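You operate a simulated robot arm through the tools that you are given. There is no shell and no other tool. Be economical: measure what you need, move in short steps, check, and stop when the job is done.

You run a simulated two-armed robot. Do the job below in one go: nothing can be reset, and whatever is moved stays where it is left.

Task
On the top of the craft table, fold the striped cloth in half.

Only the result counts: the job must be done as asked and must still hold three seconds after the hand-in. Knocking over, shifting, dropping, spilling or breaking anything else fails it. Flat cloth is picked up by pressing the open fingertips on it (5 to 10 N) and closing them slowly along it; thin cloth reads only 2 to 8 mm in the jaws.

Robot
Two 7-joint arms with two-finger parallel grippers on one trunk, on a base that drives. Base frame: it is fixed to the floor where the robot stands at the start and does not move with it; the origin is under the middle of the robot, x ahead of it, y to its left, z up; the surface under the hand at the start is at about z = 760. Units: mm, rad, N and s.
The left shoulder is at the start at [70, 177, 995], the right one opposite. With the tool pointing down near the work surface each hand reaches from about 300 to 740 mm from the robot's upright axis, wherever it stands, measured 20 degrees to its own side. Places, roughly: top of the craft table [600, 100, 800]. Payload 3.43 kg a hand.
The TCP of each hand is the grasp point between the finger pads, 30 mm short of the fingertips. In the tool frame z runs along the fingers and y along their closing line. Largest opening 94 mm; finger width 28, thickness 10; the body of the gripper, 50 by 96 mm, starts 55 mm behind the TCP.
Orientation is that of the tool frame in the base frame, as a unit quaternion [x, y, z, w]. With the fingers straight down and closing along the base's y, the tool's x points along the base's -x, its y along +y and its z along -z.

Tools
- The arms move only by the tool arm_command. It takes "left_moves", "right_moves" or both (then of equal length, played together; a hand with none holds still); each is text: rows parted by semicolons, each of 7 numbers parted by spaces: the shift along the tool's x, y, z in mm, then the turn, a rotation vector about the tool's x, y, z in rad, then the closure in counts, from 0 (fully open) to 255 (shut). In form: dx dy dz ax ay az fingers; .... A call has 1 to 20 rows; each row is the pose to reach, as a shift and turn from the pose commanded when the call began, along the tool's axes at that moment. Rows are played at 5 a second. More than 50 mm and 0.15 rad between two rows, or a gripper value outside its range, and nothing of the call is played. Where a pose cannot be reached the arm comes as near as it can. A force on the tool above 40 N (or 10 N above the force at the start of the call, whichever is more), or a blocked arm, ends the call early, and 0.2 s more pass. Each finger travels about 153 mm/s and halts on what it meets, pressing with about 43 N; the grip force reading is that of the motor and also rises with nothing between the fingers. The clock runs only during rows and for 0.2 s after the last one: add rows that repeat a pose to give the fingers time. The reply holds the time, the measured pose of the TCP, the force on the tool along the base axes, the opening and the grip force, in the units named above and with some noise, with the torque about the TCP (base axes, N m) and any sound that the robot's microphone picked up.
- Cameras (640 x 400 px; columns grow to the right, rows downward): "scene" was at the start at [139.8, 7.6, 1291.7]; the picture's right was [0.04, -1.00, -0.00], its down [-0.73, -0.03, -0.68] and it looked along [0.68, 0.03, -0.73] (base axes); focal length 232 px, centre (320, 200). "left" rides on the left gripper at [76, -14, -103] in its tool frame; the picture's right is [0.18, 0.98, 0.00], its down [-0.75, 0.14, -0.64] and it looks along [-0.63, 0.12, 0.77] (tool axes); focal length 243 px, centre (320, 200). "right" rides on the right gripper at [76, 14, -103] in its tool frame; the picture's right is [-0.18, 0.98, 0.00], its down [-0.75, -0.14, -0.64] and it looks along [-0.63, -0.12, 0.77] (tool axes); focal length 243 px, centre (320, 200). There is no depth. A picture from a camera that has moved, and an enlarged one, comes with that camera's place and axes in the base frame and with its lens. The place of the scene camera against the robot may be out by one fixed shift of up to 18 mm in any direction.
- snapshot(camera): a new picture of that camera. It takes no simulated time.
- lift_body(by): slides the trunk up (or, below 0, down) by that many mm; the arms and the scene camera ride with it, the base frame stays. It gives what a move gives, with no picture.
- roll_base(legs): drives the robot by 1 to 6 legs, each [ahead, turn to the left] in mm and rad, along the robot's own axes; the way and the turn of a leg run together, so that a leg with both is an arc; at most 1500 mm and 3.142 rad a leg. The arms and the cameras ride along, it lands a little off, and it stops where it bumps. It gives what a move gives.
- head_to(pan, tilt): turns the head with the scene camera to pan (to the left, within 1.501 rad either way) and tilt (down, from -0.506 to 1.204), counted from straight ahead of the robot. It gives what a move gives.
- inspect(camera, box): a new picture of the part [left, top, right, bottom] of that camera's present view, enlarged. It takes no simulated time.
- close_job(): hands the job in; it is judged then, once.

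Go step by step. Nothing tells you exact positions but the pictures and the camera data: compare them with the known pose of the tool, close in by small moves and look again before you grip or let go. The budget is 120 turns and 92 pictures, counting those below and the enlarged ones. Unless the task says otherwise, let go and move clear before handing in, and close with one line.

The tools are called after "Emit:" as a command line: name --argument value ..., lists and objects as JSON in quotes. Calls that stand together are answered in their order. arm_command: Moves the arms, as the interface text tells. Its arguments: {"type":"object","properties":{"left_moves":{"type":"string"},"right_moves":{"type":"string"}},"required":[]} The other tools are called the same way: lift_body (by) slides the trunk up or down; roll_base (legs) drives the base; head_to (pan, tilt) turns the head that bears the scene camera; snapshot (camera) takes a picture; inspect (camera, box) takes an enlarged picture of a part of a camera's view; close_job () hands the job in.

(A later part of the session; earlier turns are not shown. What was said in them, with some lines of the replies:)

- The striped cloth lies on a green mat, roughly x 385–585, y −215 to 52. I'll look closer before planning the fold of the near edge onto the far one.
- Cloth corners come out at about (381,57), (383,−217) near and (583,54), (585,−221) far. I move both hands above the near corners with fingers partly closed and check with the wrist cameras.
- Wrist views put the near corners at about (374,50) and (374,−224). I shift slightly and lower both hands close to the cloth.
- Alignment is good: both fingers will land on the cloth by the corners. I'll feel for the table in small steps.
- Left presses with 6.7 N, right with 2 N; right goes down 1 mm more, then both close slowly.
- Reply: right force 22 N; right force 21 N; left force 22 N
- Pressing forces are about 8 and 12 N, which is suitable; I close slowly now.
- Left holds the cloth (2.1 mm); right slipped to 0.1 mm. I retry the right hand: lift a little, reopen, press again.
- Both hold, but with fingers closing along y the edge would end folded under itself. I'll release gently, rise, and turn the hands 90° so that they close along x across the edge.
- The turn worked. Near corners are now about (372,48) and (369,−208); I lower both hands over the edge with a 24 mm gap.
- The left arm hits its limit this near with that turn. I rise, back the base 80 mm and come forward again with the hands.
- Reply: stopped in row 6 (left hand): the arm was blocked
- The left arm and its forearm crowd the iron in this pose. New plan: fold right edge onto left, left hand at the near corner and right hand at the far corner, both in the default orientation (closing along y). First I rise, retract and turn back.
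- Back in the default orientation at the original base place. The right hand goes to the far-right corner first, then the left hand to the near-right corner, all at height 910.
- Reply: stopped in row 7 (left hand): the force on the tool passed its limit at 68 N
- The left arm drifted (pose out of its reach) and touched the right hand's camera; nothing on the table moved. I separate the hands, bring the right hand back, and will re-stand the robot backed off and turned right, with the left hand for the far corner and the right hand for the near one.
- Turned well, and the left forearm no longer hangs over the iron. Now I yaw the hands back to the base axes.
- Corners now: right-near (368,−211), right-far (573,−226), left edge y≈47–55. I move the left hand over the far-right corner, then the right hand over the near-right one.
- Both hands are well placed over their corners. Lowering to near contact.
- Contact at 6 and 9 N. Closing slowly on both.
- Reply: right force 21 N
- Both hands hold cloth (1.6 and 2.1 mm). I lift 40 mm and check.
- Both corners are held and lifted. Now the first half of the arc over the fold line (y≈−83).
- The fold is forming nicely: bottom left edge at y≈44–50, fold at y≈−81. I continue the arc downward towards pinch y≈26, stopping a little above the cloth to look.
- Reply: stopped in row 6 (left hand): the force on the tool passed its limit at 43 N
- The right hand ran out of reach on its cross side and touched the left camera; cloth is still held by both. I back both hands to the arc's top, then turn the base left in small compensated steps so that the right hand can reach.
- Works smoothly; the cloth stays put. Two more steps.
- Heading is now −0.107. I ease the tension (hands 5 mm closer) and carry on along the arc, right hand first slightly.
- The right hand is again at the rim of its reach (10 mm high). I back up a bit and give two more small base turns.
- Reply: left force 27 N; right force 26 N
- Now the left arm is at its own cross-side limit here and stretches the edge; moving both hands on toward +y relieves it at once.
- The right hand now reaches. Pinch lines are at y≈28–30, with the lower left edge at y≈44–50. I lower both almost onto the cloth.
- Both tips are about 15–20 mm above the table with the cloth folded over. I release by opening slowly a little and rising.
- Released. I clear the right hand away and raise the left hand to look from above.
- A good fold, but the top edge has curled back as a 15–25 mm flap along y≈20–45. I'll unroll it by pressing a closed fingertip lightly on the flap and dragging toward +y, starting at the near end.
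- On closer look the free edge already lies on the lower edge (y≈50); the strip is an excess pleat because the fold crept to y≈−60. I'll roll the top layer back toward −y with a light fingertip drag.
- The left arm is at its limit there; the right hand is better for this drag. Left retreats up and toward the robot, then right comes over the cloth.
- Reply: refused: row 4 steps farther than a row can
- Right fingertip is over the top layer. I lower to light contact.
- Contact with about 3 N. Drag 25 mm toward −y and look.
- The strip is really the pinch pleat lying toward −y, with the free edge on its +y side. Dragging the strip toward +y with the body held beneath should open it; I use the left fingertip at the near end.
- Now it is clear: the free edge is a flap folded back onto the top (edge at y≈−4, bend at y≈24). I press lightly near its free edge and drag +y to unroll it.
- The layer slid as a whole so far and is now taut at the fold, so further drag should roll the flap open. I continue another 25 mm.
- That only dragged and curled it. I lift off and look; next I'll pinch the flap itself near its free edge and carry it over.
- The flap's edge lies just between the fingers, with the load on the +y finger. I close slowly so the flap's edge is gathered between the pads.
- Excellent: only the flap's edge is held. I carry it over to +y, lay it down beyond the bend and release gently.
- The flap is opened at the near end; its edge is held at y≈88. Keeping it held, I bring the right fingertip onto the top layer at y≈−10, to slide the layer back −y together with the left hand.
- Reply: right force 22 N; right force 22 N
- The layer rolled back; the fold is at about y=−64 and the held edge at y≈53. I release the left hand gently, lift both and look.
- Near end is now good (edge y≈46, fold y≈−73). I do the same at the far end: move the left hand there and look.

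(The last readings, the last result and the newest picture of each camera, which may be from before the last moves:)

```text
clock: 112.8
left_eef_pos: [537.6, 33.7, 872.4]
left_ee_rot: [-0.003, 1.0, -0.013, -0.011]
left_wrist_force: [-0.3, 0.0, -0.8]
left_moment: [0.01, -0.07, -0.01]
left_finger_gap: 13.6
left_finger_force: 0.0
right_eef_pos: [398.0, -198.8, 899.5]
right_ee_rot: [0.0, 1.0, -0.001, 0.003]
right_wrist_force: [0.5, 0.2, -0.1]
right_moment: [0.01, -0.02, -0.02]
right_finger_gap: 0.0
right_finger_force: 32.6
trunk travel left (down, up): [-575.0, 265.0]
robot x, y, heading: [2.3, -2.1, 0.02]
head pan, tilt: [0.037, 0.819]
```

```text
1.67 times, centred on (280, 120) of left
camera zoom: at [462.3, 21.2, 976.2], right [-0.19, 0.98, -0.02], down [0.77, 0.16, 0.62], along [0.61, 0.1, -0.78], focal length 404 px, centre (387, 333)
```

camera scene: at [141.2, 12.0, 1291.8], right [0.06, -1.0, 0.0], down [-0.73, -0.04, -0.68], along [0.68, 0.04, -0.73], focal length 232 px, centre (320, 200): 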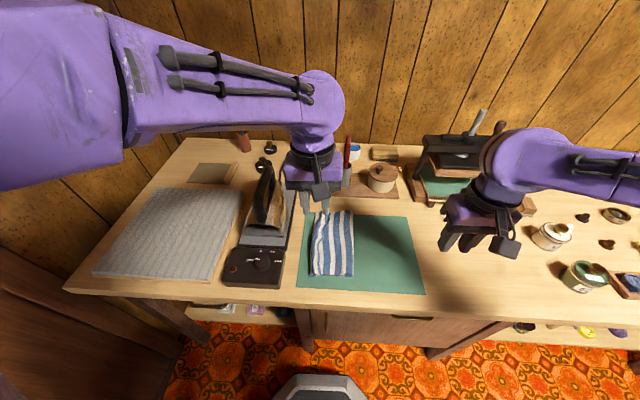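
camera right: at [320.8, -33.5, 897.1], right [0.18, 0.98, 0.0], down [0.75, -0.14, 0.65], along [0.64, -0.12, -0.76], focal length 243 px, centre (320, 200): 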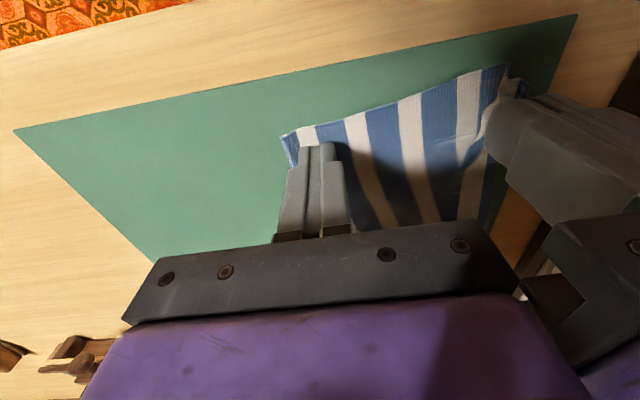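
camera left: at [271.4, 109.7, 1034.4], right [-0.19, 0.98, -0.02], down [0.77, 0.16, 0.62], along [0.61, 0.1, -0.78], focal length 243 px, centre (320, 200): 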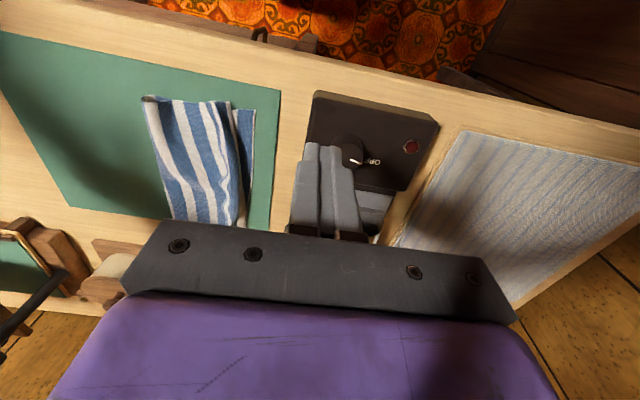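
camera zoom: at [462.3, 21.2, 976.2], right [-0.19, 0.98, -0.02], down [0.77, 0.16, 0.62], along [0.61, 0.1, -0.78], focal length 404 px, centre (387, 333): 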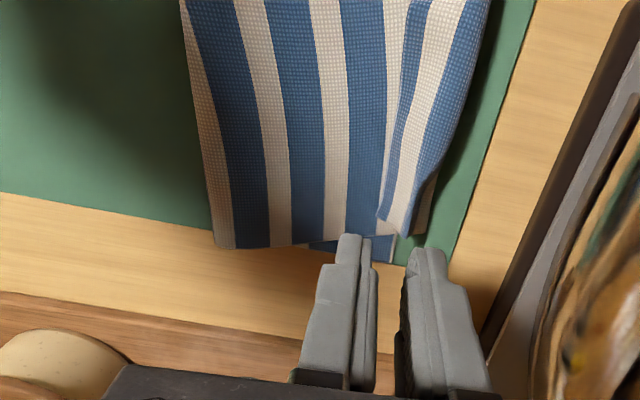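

The far flap lies with its edge at y≈29 and bend at y≈55–60. I lower with the −y finger just outside the flap edge, at x≈530.

Emit:
arm_command --left_moves "7 0 30 0 0 0 218;7 0 55 0 0 0 218;7 0 68 0 0 0 218;7 0 72 0 0 0 218;7 0 72 0 0 0 218"

Emit:
arm_command --left_moves "0 0 1.5 0 0 0 218;0 0 3 0 0 0 218;0 0 3 0 0 0 218"

Emit:
inspect --camera "left" --box '[180, 60, 440, 240]'

```text
clock: 114.0
left_eef_pos: [529.0, 32.3, 799.6]
left_ee_rot: [-0.004, 1.0, -0.013, -0.01]
left_wrist_force: [1.0, 2.9, 5.7]
left_moment: [0.08, 0.01, -0.05]
left_finger_gap: 14.3
left_finger_force: 1.2
right_eef_pos: [397.3, -198.8, 898.4]
right_ee_rot: [0.0, 1.0, -0.002, 0.003]
right_wrist_force: [0.2, -0.5, -0.9]
right_moment: [0.02, 0.01, 0.02]
right_finger_gap: 0.2
right_finger_force: 33.0
trunk travel left (down, up): [-575.0, 265.0]
robot x, y, heading: [2.6, 1.2, 0.019]
head pan, tilt: [0.037, 0.819]
```

```text
clock: 114.8
left_eef_pos: [526.3, 31.9, 796.0]
left_ee_rot: [-0.003, 1.0, -0.013, -0.011]
left_wrist_force: [-1.7, 0.7, 3.5]
left_moment: [0.07, 0.0, 0.01]
left_finger_gap: 13.8
left_finger_force: 0.6
right_eef_pos: [396.7, -198.5, 900.1]
right_ee_rot: [0.0, 1.0, 0.0, 0.004]
right_wrist_force: [-0.6, 0.0, -1.3]
right_moment: [-0.01, -0.01, -0.01]
right_finger_gap: 0.1
right_finger_force: 32.5
trunk travel left (down, up): [-575.0, 265.0]
robot x, y, heading: [1.3, 0.4, 0.022]
head pan, tilt: [0.037, 0.819]
```

```text
2.22 times, centred on (310, 150) of left
camera zoom: at [453.3, 19.3, 901.0], right [-0.19, 0.98, -0.02], down [0.77, 0.16, 0.62], along [0.61, 0.1, -0.78], focal length 539 px, centre (342, 311)
```

zoom: 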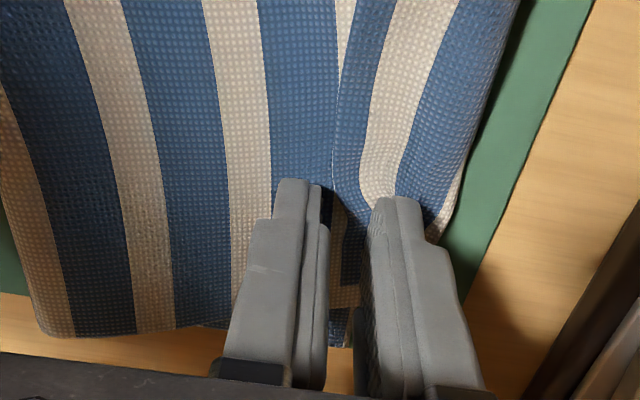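

Emit:
arm_command --left_moves "0 0 0.7 0 0 0 218;0 0 0.7 0 0 0 221;0 0 0.7 0 0 0 224;0 0 0.7 0 0 0 227;0 0 0.7 0 0 0 230;0 0 0.7 0 0 0 233;0 0 0.7 0 0 0 236;0 0 0.7 0 0 0 239;0 0 0.7 0 0 0 242;0 0 0.7 0 0 0 246;0 0 0.7 0 0 0 250;0 0 0.7 0 0 0 255;0 0 0.7 0 0 0 255"

Emit:
arm_command --left_moves "0 0 -5 0 0 0 255;0 0 -12 0 0 0 255;0 0 -22 0 0 0 255;0 0 -22 0 0 0 255"

Emit:
inspect --camera "left" --box '[180, 60, 440, 240]'

```text
clock: 117.6
left_eef_pos: [526.8, 31.3, 797.6]
left_ee_rot: [-0.004, 1.0, -0.014, -0.009]
left_wrist_force: [0.8, 2.6, 6.2]
left_moment: [0.07, -0.04, -0.02]
left_finger_gap: 1.4
left_finger_force: 36.1
right_eef_pos: [396.1, -197.5, 901.3]
right_ee_rot: [0.0, 1.0, -0.001, 0.003]
right_wrist_force: [0.0, -0.4, -0.1]
right_moment: [-0.01, 0.01, 0.03]
right_finger_gap: 0.0
right_finger_force: 32.8
trunk travel left (down, up): [-575.0, 265.0]
robot x, y, heading: [0.7, 0.4, 0.022]
head pan, tilt: [0.037, 0.819]
```

```text
clock: 118.6
left_eef_pos: [529.1, 31.8, 818.7]
left_ee_rot: [-0.004, 1.0, -0.013, -0.01]
left_wrist_force: [0.4, -0.3, -0.1]
left_moment: [0.02, 0.02, 0.0]
left_finger_gap: 1.2
left_finger_force: 35.9
right_eef_pos: [397.2, -198.6, 899.7]
right_ee_rot: [0.0, 1.0, -0.001, 0.003]
right_wrist_force: [-0.6, 0.4, 0.7]
right_moment: [0.0, 0.01, 0.01]
right_finger_gap: 0.0
right_finger_force: 32.7
trunk travel left (down, up): [-575.0, 265.0]
robot x, y, heading: [2.1, -2.0, 0.019]
head pan, tilt: [0.037, 0.819]
```

```text
2.22 times, centred on (310, 150) of left
camera zoom: at [454.6, 19.2, 921.7], right [-0.19, 0.98, -0.02], down [0.77, 0.16, 0.62], along [0.61, 0.1, -0.78], focal length 539 px, centre (342, 311)
```

zoom: 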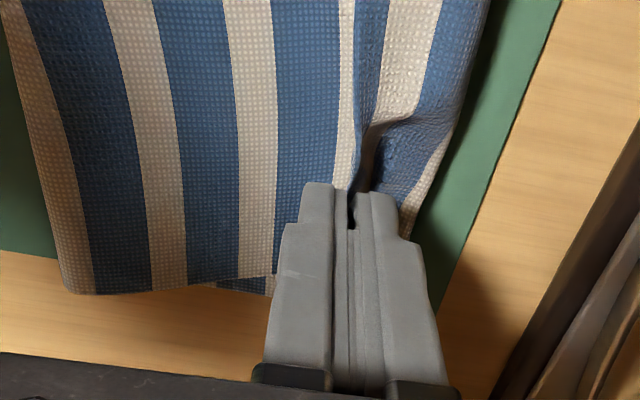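

Flap gripped again. Because of the iron I only carry it to y≈58, leaving it standing over the bend; then the right fingertip will slide the body −y.

Emit:
arm_command --left_moves "0 7 -8 0 0 0 255;0 14 -12 0 0 0 255;0 20 -12 0 0 0 255;0 25 -8 0 0 0 255;0 27 -4 0 0 0 255;0 27 -4 0 0 0 255"

Emit:
arm_command --right_moves "-45 0 0 0 0 0 255;-90 0 0 0 0 0 255;-128 20 0 0 0 0 255;-128 65 10 0 0 0 255;-128 105 35 0 0 0 255;-128 135 65 0 0 0 255;-128 150 95 0 0 0 255;-128 150 102 0 0 0 255;-128 150 102 0 0 0 255"

Emit:
snapshot --camera "right"

```text
clock: 120.0
left_eef_pos: [528.9, 58.8, 821.4]
left_ee_rot: [-0.004, 1.0, -0.013, -0.01]
left_wrist_force: [-0.2, 0.0, 1.1]
left_moment: [-0.01, 0.01, 0.01]
left_finger_gap: 1.1
left_finger_force: 36.3
right_eef_pos: [396.3, -197.6, 900.1]
right_ee_rot: [0.0, 1.0, 0.0, 0.004]
right_wrist_force: [0.3, -0.2, 0.1]
right_moment: [0.02, 0.01, -0.01]
right_finger_gap: 0.1
right_finger_force: 33.2
trunk travel left (down, up): [-575.0, 265.0]
robot x, y, heading: [-0.0, 4.2, 0.02]
head pan, tilt: [0.037, 0.819]
```

```text
clock: 122.0
left_eef_pos: [527.8, 58.5, 820.8]
left_ee_rot: [-0.003, 1.0, -0.013, -0.01]
left_wrist_force: [0.0, 0.7, -0.2]
left_moment: [-0.01, 0.04, 0.01]
left_finger_gap: 1.2
left_finger_force: 36.2
right_eef_pos: [528.7, -49.0, 798.7]
right_ee_rot: [0.0, 1.0, -0.002, 0.003]
right_wrist_force: [0.8, 0.6, -0.2]
right_moment: [0.01, -0.03, -0.01]
right_finger_gap: 0.0
right_finger_force: 32.9
trunk travel left (down, up): [-575.0, 265.0]
robot x, y, heading: [3.4, -0.6, 0.02]
head pan, tilt: [0.037, 0.819]
```

```text
9 pictures are left
camera right: at [449.6, -34.2, 901.2], right [0.18, 0.98, 0.0], down [0.75, -0.14, 0.65], along [0.64, -0.12, -0.76], focal length 243 px, centre (320, 200)
```

right: 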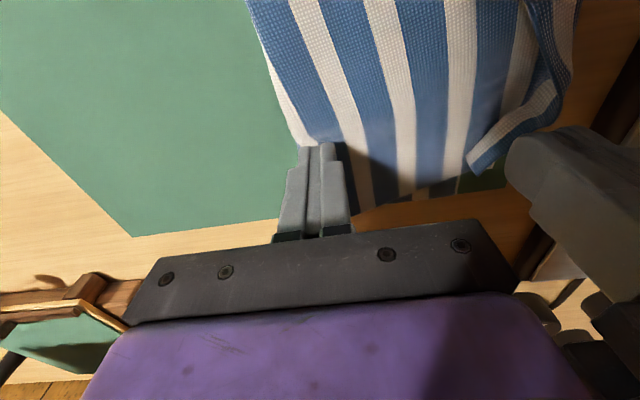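

Emit:
arm_command --right_moves "0 0 2 0 0 0 255;0 0 3.2 0 0 0 255;0 0 3.2 0 0 0 255"

```text
clock: 122.8
left_eef_pos: [527.3, 59.1, 821.0]
left_ee_rot: [-0.003, 1.0, -0.013, -0.011]
left_wrist_force: [0.5, -0.1, -0.7]
left_moment: [-0.02, 0.04, 0.01]
left_finger_gap: 1.3
left_finger_force: 36.1
right_eef_pos: [526.0, -51.3, 795.2]
right_ee_rot: [0.0, 1.0, -0.002, 0.003]
right_wrist_force: [1.3, -0.3, 4.2]
right_moment: [-0.01, 0.0, 0.0]
right_finger_gap: 0.1
right_finger_force: 33.7
trunk travel left (down, up): [-575.0, 265.0]
robot x, y, heading: [1.1, 2.9, 0.022]
head pan, tilt: [0.037, 0.819]
```

Emit:
arm_command --right_moves "0 -4 0.3 0 0 0 255;0 -8 0.3 0 0 0 255;0 -12 0.3 0 0 0 255;0 -16 0.3 0 0 0 255;0 -20 0.3 0 0 0 255;0 -24 0.3 0 0 0 255;0 -27 0.3 0 0 0 255;0 -27 0.3 0 0 0 255" --left_moves "0 0 1 0 0 0 255;0 0 3 0 0 0 255;0 0 5 0 0 0 255;0 -1 8 0 0 0 255;0 -2 11 0 0 0 255;0 -3 13 0 0 0 255;0 -5 15 0 0 0 255;0 -5 16 0 0 0 255"

Emit:
snapshot --camera "right"

```text
clock: 124.6
left_eef_pos: [527.8, 54.4, 804.0]
left_ee_rot: [-0.003, 1.0, -0.014, -0.011]
left_wrist_force: [-0.2, -0.8, 0.7]
left_moment: [0.01, -0.01, 0.0]
left_finger_gap: 1.2
left_finger_force: 35.7
right_eef_pos: [526.6, -75.1, 795.2]
right_ee_rot: [0.0, 1.0, -0.002, 0.003]
right_wrist_force: [0.2, 2.5, 4.1]
right_moment: [0.14, 0.03, -0.03]
right_finger_gap: 0.1
right_finger_force: 33.1
trunk travel left (down, up): [-575.0, 265.0]
robot x, y, heading: [0.4, 1.7, 0.018]
head pan, tilt: [0.037, 0.819]
```

```text
8 pictures are left
camera right: at [449.4, -60.5, 897.3], right [0.18, 0.98, 0.0], down [0.75, -0.14, 0.65], along [0.64, -0.12, -0.76], focal length 243 px, centre (320, 200)
```

right: 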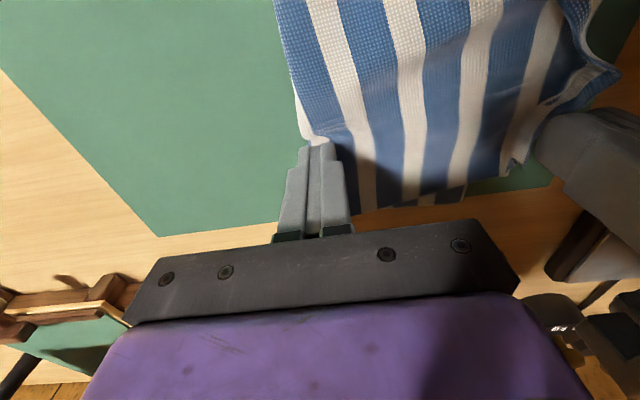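

The far fold is now at y≈−82 and the flap is open, held at y≈54. I release, lift and clear both hands.

Emit:
arm_command --left_moves "0 -2 2 0 0 0 250;0 -2 3 0 0 0 240;0 -2 3 0 0 0 230;0 -2 3 0 0 0 218;0 -2 3 0 0 0 218;0 -2 -10 0 0 0 218;0 -2 -50 0 0 0 218;0 -2 -90 0 0 0 218;30 -2 -120 0 0 0 218;75 -2 -130 0 0 0 218;120 0 -130 0 0 0 218;165 20 -130 0 0 0 218;190 50 -130 0 0 0 218" --right_moves "0 0 0 0 0 0 255;0 0 0 0 0 0 255;0 0 0 0 0 0 255;0 0 0 0 0 0 255;0 0 -1 0 0 0 255;0 0 -10 0 0 0 255;0 -10 -50 0 0 0 255;0 -40 -85 0 0 0 255;20 -75 -105 0 0 0 255;60 -95 -105 0 0 0 255;100 -115 -105 0 0 0 255;130 -140 -105 0 0 0 255;130 -165 -105 0 0 0 255"

Emit:
inspect --camera "scene" --box '[285, 200, 381, 290]'

```text
clock: 127.4
left_eef_pos: [340.7, 108.0, 937.1]
left_ee_rot: [-0.003, 1.0, -0.014, -0.009]
left_wrist_force: [0.3, 1.1, 0.1]
left_moment: [-0.05, -0.01, 0.0]
left_finger_gap: 13.4
left_finger_force: 0.0
right_eef_pos: [393.6, -241.1, 899.7]
right_ee_rot: [-0.001, 1.0, -0.004, 0.004]
right_wrist_force: [-0.2, 0.0, 0.6]
right_moment: [0.02, 0.03, 0.01]
right_finger_gap: 0.0
right_finger_force: 32.6
trunk travel left (down, up): [-575.0, 265.0]
robot x, y, heading: [1.7, -2.9, 0.023]
head pan, tilt: [0.037, 0.819]
```

```text
4.44 times, centred on (333, 245) of scene
camera zoom: at [141.3, 13.5, 1291.8], right [0.06, -1.0, 0.0], down [-0.73, -0.04, -0.68], along [0.68, 0.04, -0.73], focal length 1029 px, centre (262, 0)
```

zoom: 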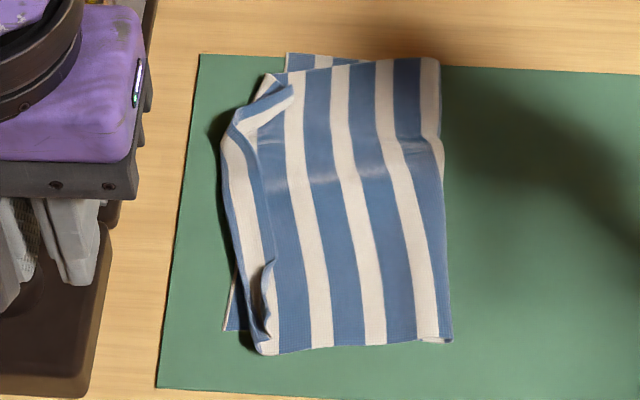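

Mostly tidy; I look closer at the far and near free corners to judge how far they are from their mates.

Emit:
inspect --camera "scene" --box '[308, 205, 356, 240]'

Emit:
inspect --camera "scene" --box '[308, 248, 356, 283]'

```text
11.43 times, centred on (332, 222) of scene
camera zoom: at [141.3, 13.5, 1291.8], right [0.06, -1.0, 0.0], down [-0.73, -0.04, -0.68], along [0.68, 0.04, -0.73], focal length 2645 px, centre (183, -57)
```

zoom: 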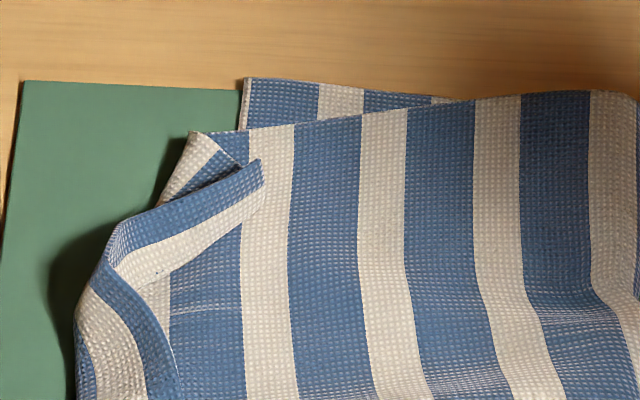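

```text
11.43 times, centred on (332, 266) of scene
camera zoom: at [141.3, 13.5, 1291.8], right [0.06, -1.0, 0.0], down [-0.73, -0.04, -0.68], along [0.68, 0.04, -0.73], focal length 2645 px, centre (183, -549)
```

zoom: 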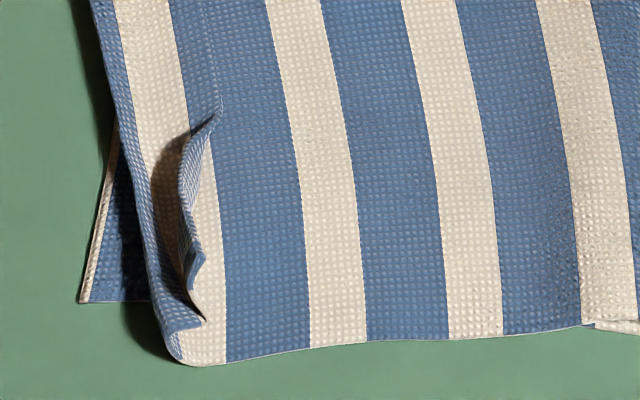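

Edges roughly coincide along the middle; the near corner is 26 mm short because of a small raised curl there. I sweep a hovering closed fingertip toward +y to flip that curl over.

Emit:
arm_command --left_moves "-15 -35 10 0 0 0 255;-30 -70 30 0 0 0 255;-45 -100 60 0 0 0 255;-49 -110 95 0 0 0 255;-49 -110 125 0 0 0 255;-49 -110 138.5 0 0 0 255;-49 -110 138.5 0 0 0 255"

```text
clock: 129.0
left_eef_pos: [386.7, -7.5, 800.5]
left_ee_rot: [-0.004, 1.0, -0.013, -0.011]
left_wrist_force: [-0.5, 0.2, 0.4]
left_moment: [0.0, -0.01, -0.04]
left_finger_gap: 0.2
left_finger_force: 32.9
right_eef_pos: [393.8, -243.2, 899.9]
right_ee_rot: [0.0, 1.0, -0.001, 0.003]
right_wrist_force: [0.3, -0.2, 0.2]
right_moment: [-0.04, -0.03, -0.04]
right_finger_gap: 0.0
right_finger_force: 33.0
trunk travel left (down, up): [-575.0, 265.0]
robot x, y, heading: [2.6, 2.0, 0.021]
head pan, tilt: [0.037, 0.819]
```

Emit:
arm_command --left_moves "0 4 0.5 0 0 0 255;0 9 0.5 0 0 0 255;0 14 0.5 0 0 0 255;0 19 0.5 0 0 0 255;0 24 0.5 0 0 0 255;0 29 0.3 0 0 0 255;0 34 0 0 0 0 255;0 39 0 0 0 0 255;0 44 0 0 0 0 255;0 49 0 0 0 0 255;0 54 0 0 0 0 255;0 54 -15 0 0 0 255;0 54 -40 0 0 0 255;0 54 -80 0 0 0 255;20 70 -110 0 0 0 255;40 95 -125 0 0 0 255"

Emit:
inspect --camera "scene" --box '[290, 203, 386, 286]'

```text
clock: 132.4
left_eef_pos: [348.3, 92.7, 924.9]
left_ee_rot: [-0.004, 1.0, -0.016, -0.009]
left_wrist_force: [0.5, -0.3, 0.3]
left_moment: [-0.03, 0.04, -0.02]
left_finger_gap: 0.2
left_finger_force: 33.2
right_eef_pos: [392.9, -240.4, 900.3]
right_ee_rot: [0.0, 1.0, -0.002, 0.004]
right_wrist_force: [1.2, 0.2, 0.5]
right_moment: [-0.01, -0.02, 0.03]
right_finger_gap: 0.0
right_finger_force: 33.1
trunk travel left (down, up): [-575.0, 265.0]
robot x, y, heading: [6.6, 1.5, 0.024]
head pan, tilt: [0.037, 0.819]
```

```text
4.82 times, centred on (338, 244) of scene
camera zoom: at [141.7, 13.6, 1291.7], right [0.06, -1.0, 0.0], down [-0.73, -0.04, -0.68], along [0.68, 0.04, -0.73], focal length 1116 px, centre (233, -14)
```

zoom: 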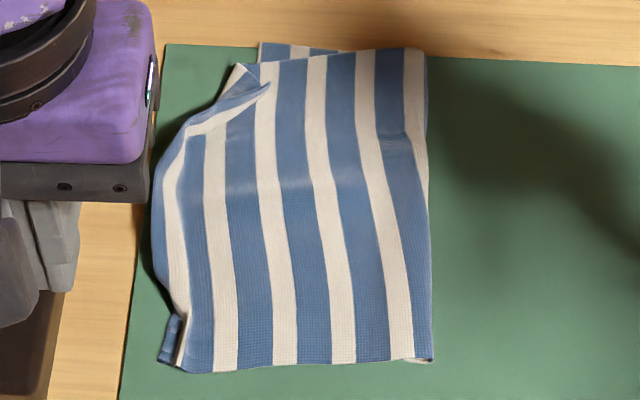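

The sweep flipped the curl along near and middle; now the top edge overshoots the lower edge by about 15 mm near and 35 mm mid. I slide the top layer back −y with a light right fingertip at mid-cloth.

Emit:
arm_command --right_moves "-25 40 0 0 0 0 255;-50 80 0 0 0 0 255;-70 120 15 0 0 0 255;-70 160 35 0 0 0 255;-70 200 55 0 0 0 255;-70 230 80 0 0 0 255;-70 245 98 0 0 0 255;-70 245 102 0 0 0 255;-70 245 102 0 0 0 255"

Emit:
arm_command --right_moves "0 0 1 0 0 0 255;0 0 2 0 0 0 255;0 0 2 0 0 0 255"

```text
clock: 134.4
left_eef_pos: [349.0, 90.9, 925.3]
left_ee_rot: [-0.003, 1.0, -0.014, -0.01]
left_wrist_force: [-0.2, -0.6, 0.1]
left_moment: [0.01, 0.01, -0.01]
left_finger_gap: 0.0
left_finger_force: 33.1
right_eef_pos: [467.5, 4.2, 797.2]
right_ee_rot: [-0.001, 1.0, -0.001, 0.003]
right_wrist_force: [1.2, 0.1, 0.6]
right_moment: [-0.01, -0.01, 0.0]
right_finger_gap: 0.3
right_finger_force: 32.9
trunk travel left (down, up): [-575.0, 265.0]
robot x, y, heading: [1.2, 1.9, 0.018]
head pan, tilt: [0.037, 0.819]
```

```text
clock: 135.2
left_eef_pos: [348.2, 91.3, 925.5]
left_ee_rot: [-0.004, 1.0, -0.013, -0.01]
left_wrist_force: [-0.4, 0.2, 0.0]
left_moment: [0.04, 0.02, -0.01]
left_finger_gap: 0.0
left_finger_force: 33.1
right_eef_pos: [466.2, 2.9, 794.9]
right_ee_rot: [0.0, 1.0, -0.002, 0.004]
right_wrist_force: [0.5, -0.1, 1.0]
right_moment: [-0.04, 0.01, -0.01]
right_finger_gap: 0.2
right_finger_force: 33.0
trunk travel left (down, up): [-575.0, 265.0]
robot x, y, heading: [-0.1, 1.7, 0.025]
head pan, tilt: [0.037, 0.819]
```

Light contact (1 N). I add a trace more pressure and slide 28 mm toward −y.

Emit:
arm_command --right_moves "0 -1 0.5 0 0 0 255;0 -5 0.5 0 0 0 255;0 -9 0.5 0 0 0 255;0 -13 0.5 0 0 0 255;0 -17 0.5 0 0 0 255;0 -21 0.5 0 0 0 255;0 -25 0.5 0 0 0 255;0 -28 0.5 0 0 0 255;0 -28 -10 0 0 0 255;0 -28 -50 0 0 0 255;0 -60 -90 0 0 0 255;0 -105 -100 0 0 0 255;0 -150 -100 0 0 0 255;0 -195 -100 0 0 0 255;20 -220 -100 0 0 0 255"

Emit:
inspect --camera "scene" --box '[290, 203, 386, 286]'

```text
refused: row 11 steps farther than a row can; nothing moved
```

```text
4.82 times, centred on (338, 244) of scene
camera zoom: at [141.7, 10.8, 1291.7], right [0.06, -1.0, 0.0], down [-0.73, -0.04, -0.68], along [0.68, 0.04, -0.73], focal length 1116 px, centre (233, -14)
```

zoom: 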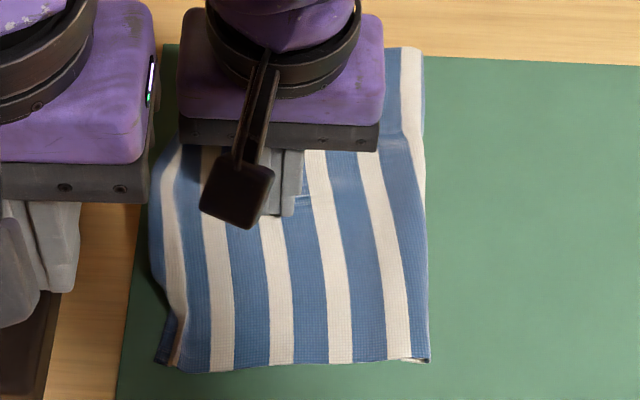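

Emit:
arm_command --right_moves "0 -1 0.5 0 0 0 255;0 -5 0.5 0 0 0 255;0 -9 0.5 0 0 0 255;0 -13 0.5 0 0 0 255;0 -17 0.5 0 0 0 255;0 -21 0.5 0 0 0 255;0 -25 0.5 0 0 0 255;0 -28 0.5 0 0 0 255;0 -28 -10 0 0 0 255;0 -28 -50 0 0 0 255;0 -50 -85 0 0 0 255;0 -90 -100 0 0 0 255;0 -135 -100 0 0 0 255;0 -180 -100 0 0 0 255;0 -220 -100 0 0 0 255"

Emit:
inspect --camera "scene" --box '[290, 203, 386, 286]'

```text
clock: 138.4
left_eef_pos: [348.1, 90.1, 924.5]
left_ee_rot: [-0.003, 1.0, -0.013, -0.01]
left_wrist_force: [-0.2, 0.5, 0.1]
left_moment: [-0.01, -0.02, 0.0]
left_finger_gap: 0.0
left_finger_force: 33.5
right_eef_pos: [464.5, -221.3, 897.0]
right_ee_rot: [-0.001, 1.0, -0.002, 0.003]
right_wrist_force: [-0.1, -0.4, -0.9]
right_moment: [0.0, 0.02, -0.03]
right_finger_gap: 0.0
right_finger_force: 32.8
trunk travel left (down, up): [-575.0, 265.0]
robot x, y, heading: [1.0, -0.8, 0.021]
head pan, tilt: [0.037, 0.819]
```

```text
4.82 times, centred on (338, 244) of scene
camera zoom: at [141.5, 9.4, 1291.8], right [0.06, -1.0, 0.0], down [-0.73, -0.04, -0.68], along [0.68, 0.04, -0.73], focal length 1116 px, centre (233, -14)
```

zoom: 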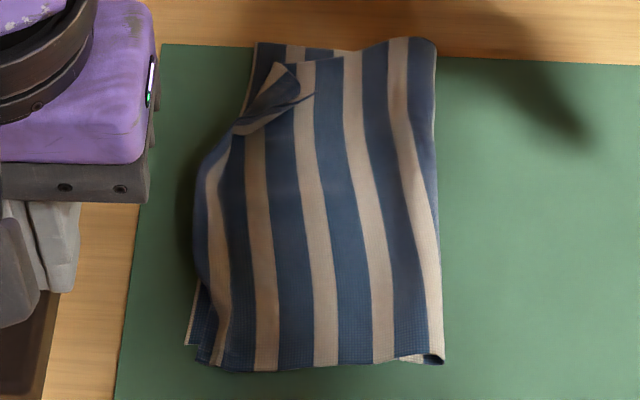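

Near and middle now match within about 10 mm. Only the far corner has a folded-back triangle (tip near (539,−22)); I sweep it toward +y with the hovering right fingertip.

Emit:
arm_command --right_moves "-35 30 0 0 0 0 255;-70 60 0 0 0 0 255;-70 105 10 0 0 0 255;-70 145 35 0 0 0 255;-70 172 70 0 0 0 255;-70 178 92 0 0 0 255;-70 178 99 0 0 0 255;-70 178 99 0 0 0 255"

```text
clock: 140.2
left_eef_pos: [347.9, 91.8, 925.5]
left_ee_rot: [-0.003, 1.0, -0.013, -0.01]
left_wrist_force: [-1.0, -0.3, 0.5]
left_moment: [0.03, 0.04, 0.01]
left_finger_gap: 0.0
left_finger_force: 32.6
right_eef_pos: [536.8, -38.4, 797.8]
right_ee_rot: [0.0, 1.0, -0.001, 0.003]
right_wrist_force: [0.2, -0.2, -0.5]
right_moment: [-0.03, -0.04, 0.03]
right_finger_gap: 0.2
right_finger_force: 33.1
trunk travel left (down, up): [-575.0, 265.0]
robot x, y, heading: [2.1, 0.7, 0.022]
head pan, tilt: [0.037, 0.819]
```

Emit:
arm_command --right_moves "0 5 0 0 0 0 255;0 10 0 0 0 0 255;0 15 0 0 0 0 255;0 20 0 0 0 0 255;0 25 0 0 0 0 255;0 30 0 0 0 0 255;0 35 0 0 0 0 255;0 40 0 0 0 0 255;0 45 0 0 0 0 255;0 50 0 0 0 0 255;0 55 0 0 0 0 255;0 60 0 0 0 0 255;0 60 -15 0 0 0 255;0 50 -50 0 0 0 255;0 20 -85 0 0 0 255;0 -25 -100 0 0 0 255;0 -70 -100 0 0 0 255;10 -115 -100 0 0 0 255;20 -160 -100 0 0 0 255;30 -200 -100 0 0 0 255"

Emit:
inspect --camera "scene" --box '[280, 195, 396, 290]'

```text
clock: 144.4
left_eef_pos: [347.8, 90.8, 925.6]
left_ee_rot: [-0.004, 1.0, -0.013, -0.01]
left_wrist_force: [0.2, -0.5, -0.1]
left_moment: [0.03, -0.01, -0.05]
left_finger_gap: 0.2
left_finger_force: 32.7
right_eef_pos: [505.0, -239.1, 895.0]
right_ee_rot: [0.0, 1.0, -0.001, 0.003]
right_wrist_force: [-0.2, -0.8, -0.1]
right_moment: [0.05, 0.02, -0.02]
right_finger_gap: 0.0
right_finger_force: 33.4
trunk travel left (down, up): [-575.0, 265.0]
robot x, y, heading: [-2.1, -0.3, 0.026]
head pan, tilt: [0.037, 0.819]
```

```text
4.21 times, centred on (338, 242) of scene
camera zoom: at [141.1, 9.5, 1291.8], right [0.06, -1.0, 0.0], down [-0.73, -0.04, -0.68], along [0.68, 0.04, -0.73], focal length 975 px, centre (244, 21)
```

zoom: 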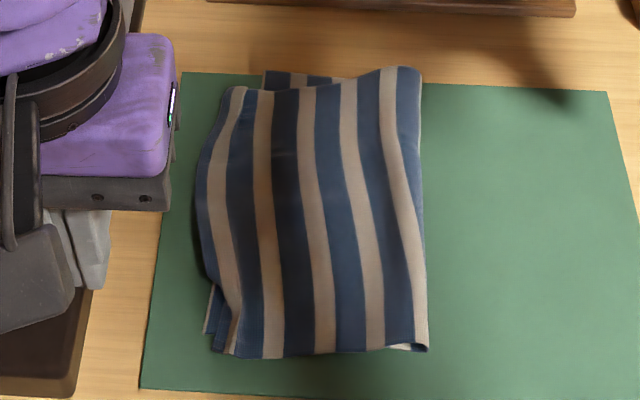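

The flap is open everywhere. A last light slide of about 18 mm toward −y at the far end evens the overshoot there.

Emit:
arm_command --right_moves "-10 40 0 0 0 0 255;-20 80 0 0 0 0 255;-25 120 15 0 0 0 255;-25 160 35 0 0 0 255;-25 200 55 0 0 0 255;-25 230 80 0 0 0 255;-25 238 95 0 0 0 255;-25 238 98 0 0 0 255;-25 238 98 0 0 0 255"

Emit:
arm_command --right_moves "0 0 1 0 0 0 255;0 0 1.7 0 0 0 255;0 0 1.7 0 0 0 255"

```text
clock: 146.4
left_eef_pos: [348.3, 91.5, 925.6]
left_ee_rot: [-0.004, 1.0, -0.014, -0.011]
left_wrist_force: [-0.3, 0.8, -0.3]
left_moment: [-0.01, -0.04, 0.01]
left_finger_gap: 0.0
left_finger_force: 32.8
right_eef_pos: [535.2, -5.2, 803.6]
right_ee_rot: [0.007, 1.0, 0.006, 0.003]
right_wrist_force: [-0.4, -0.6, 0.2]
right_moment: [0.0, -0.02, 0.01]
right_finger_gap: 0.0
right_finger_force: 33.3
trunk travel left (down, up): [-575.0, 265.0]
robot x, y, heading: [3.2, 0.4, 0.021]
head pan, tilt: [0.037, 0.819]
```

```text
clock: 147.2
left_eef_pos: [348.0, 91.5, 924.8]
left_ee_rot: [-0.004, 1.0, -0.013, -0.01]
left_wrist_force: [0.7, 0.1, 0.0]
left_moment: [0.03, 0.01, 0.0]
left_finger_gap: 0.0
left_finger_force: 32.8
right_eef_pos: [534.6, -4.6, 798.6]
right_ee_rot: [0.006, 1.0, 0.005, 0.001]
right_wrist_force: [0.4, -0.2, -0.2]
right_moment: [-0.04, -0.01, 0.03]
right_finger_gap: 0.1
right_finger_force: 33.1
trunk travel left (down, up): [-575.0, 265.0]
robot x, y, heading: [2.7, -1.5, 0.025]
head pan, tilt: [0.037, 0.819]
```

Emit:
arm_command --right_moves "0 0 1.5 0 0 0 255;0 0 3 0 0 0 255;0 0 3 0 0 0 255"

```text
clock: 148.0
left_eef_pos: [348.1, 91.3, 924.8]
left_ee_rot: [-0.004, 1.0, -0.014, -0.011]
left_wrist_force: [-0.1, -0.9, -0.2]
left_moment: [-0.04, 0.01, 0.01]
left_finger_gap: 0.2
left_finger_force: 33.1
right_eef_pos: [535.1, -4.2, 796.5]
right_ee_rot: [0.007, 1.0, 0.005, 0.002]
right_wrist_force: [0.3, 0.8, 0.2]
right_moment: [-0.02, -0.01, -0.04]
right_finger_gap: 0.0
right_finger_force: 33.3
trunk travel left (down, up): [-575.0, 265.0]
robot x, y, heading: [0.4, 4.4, 0.021]
head pan, tilt: [0.037, 0.819]
```

Emit:
arm_command --right_moves "0 -1 1 0 0 0 255;0 -4 1 0 0 0 255;0 -8 0.8 0 0 0 255;0 -12 0.4 0 0 0 255;0 -16 0 0 0 0 255;0 -20 -0.3 0 0 0 255;0 -20 -10 0 0 0 255;0 -25 -45 0 0 0 255;0 -50 -80 0 0 0 255;0 -90 -100 0 0 0 255;0 -135 -100 0 0 0 255;0 -180 -100 0 0 0 255;0 -220 -100 0 0 0 255"

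Emit:
inspect --camera "scene" --box '[260, 180, 420, 290]'

```text
clock: 150.8
left_eef_pos: [348.0, 89.3, 925.3]
left_ee_rot: [-0.004, 1.0, -0.012, -0.01]
left_wrist_force: [0.4, 0.1, 0.4]
left_moment: [0.01, 0.0, 0.0]
left_finger_gap: 0.0
left_finger_force: 33.1
right_eef_pos: [533.4, -222.5, 894.6]
right_ee_rot: [0.0, 1.0, -0.001, 0.003]
right_wrist_force: [1.0, -0.4, 0.5]
right_moment: [0.02, -0.02, -0.01]
right_finger_gap: 0.2
right_finger_force: 33.7
trunk travel left (down, up): [-575.0, 265.0]
robot x, y, heading: [2.9, 1.1, 0.021]
head pan, tilt: [0.037, 0.819]
```

```text
3.64 times, centred on (340, 235) of scene
camera zoom: at [141.6, 9.4, 1291.8], right [0.06, -1.0, 0.0], down [-0.73, -0.04, -0.68], along [0.68, 0.04, -0.73], focal length 842 px, centre (247, 73)
```

zoom: 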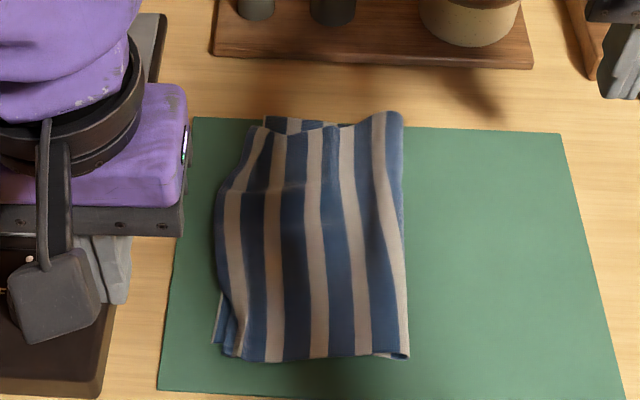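

The cloth is folded with both free corners within about 10 mm of their mates, nothing else has moved, and both hands are clear, so I hand in.

Emit:
close_job

```text
The job is handed in.
```

The striped cloth is folded in half on the craft table: its right edge lies over its left, with both pairs of corners within about 10 mm of each other in the last picture. Both hands are clear and nothing else looks moved, though part-way through, the arms bumped each other twice in mid-air.
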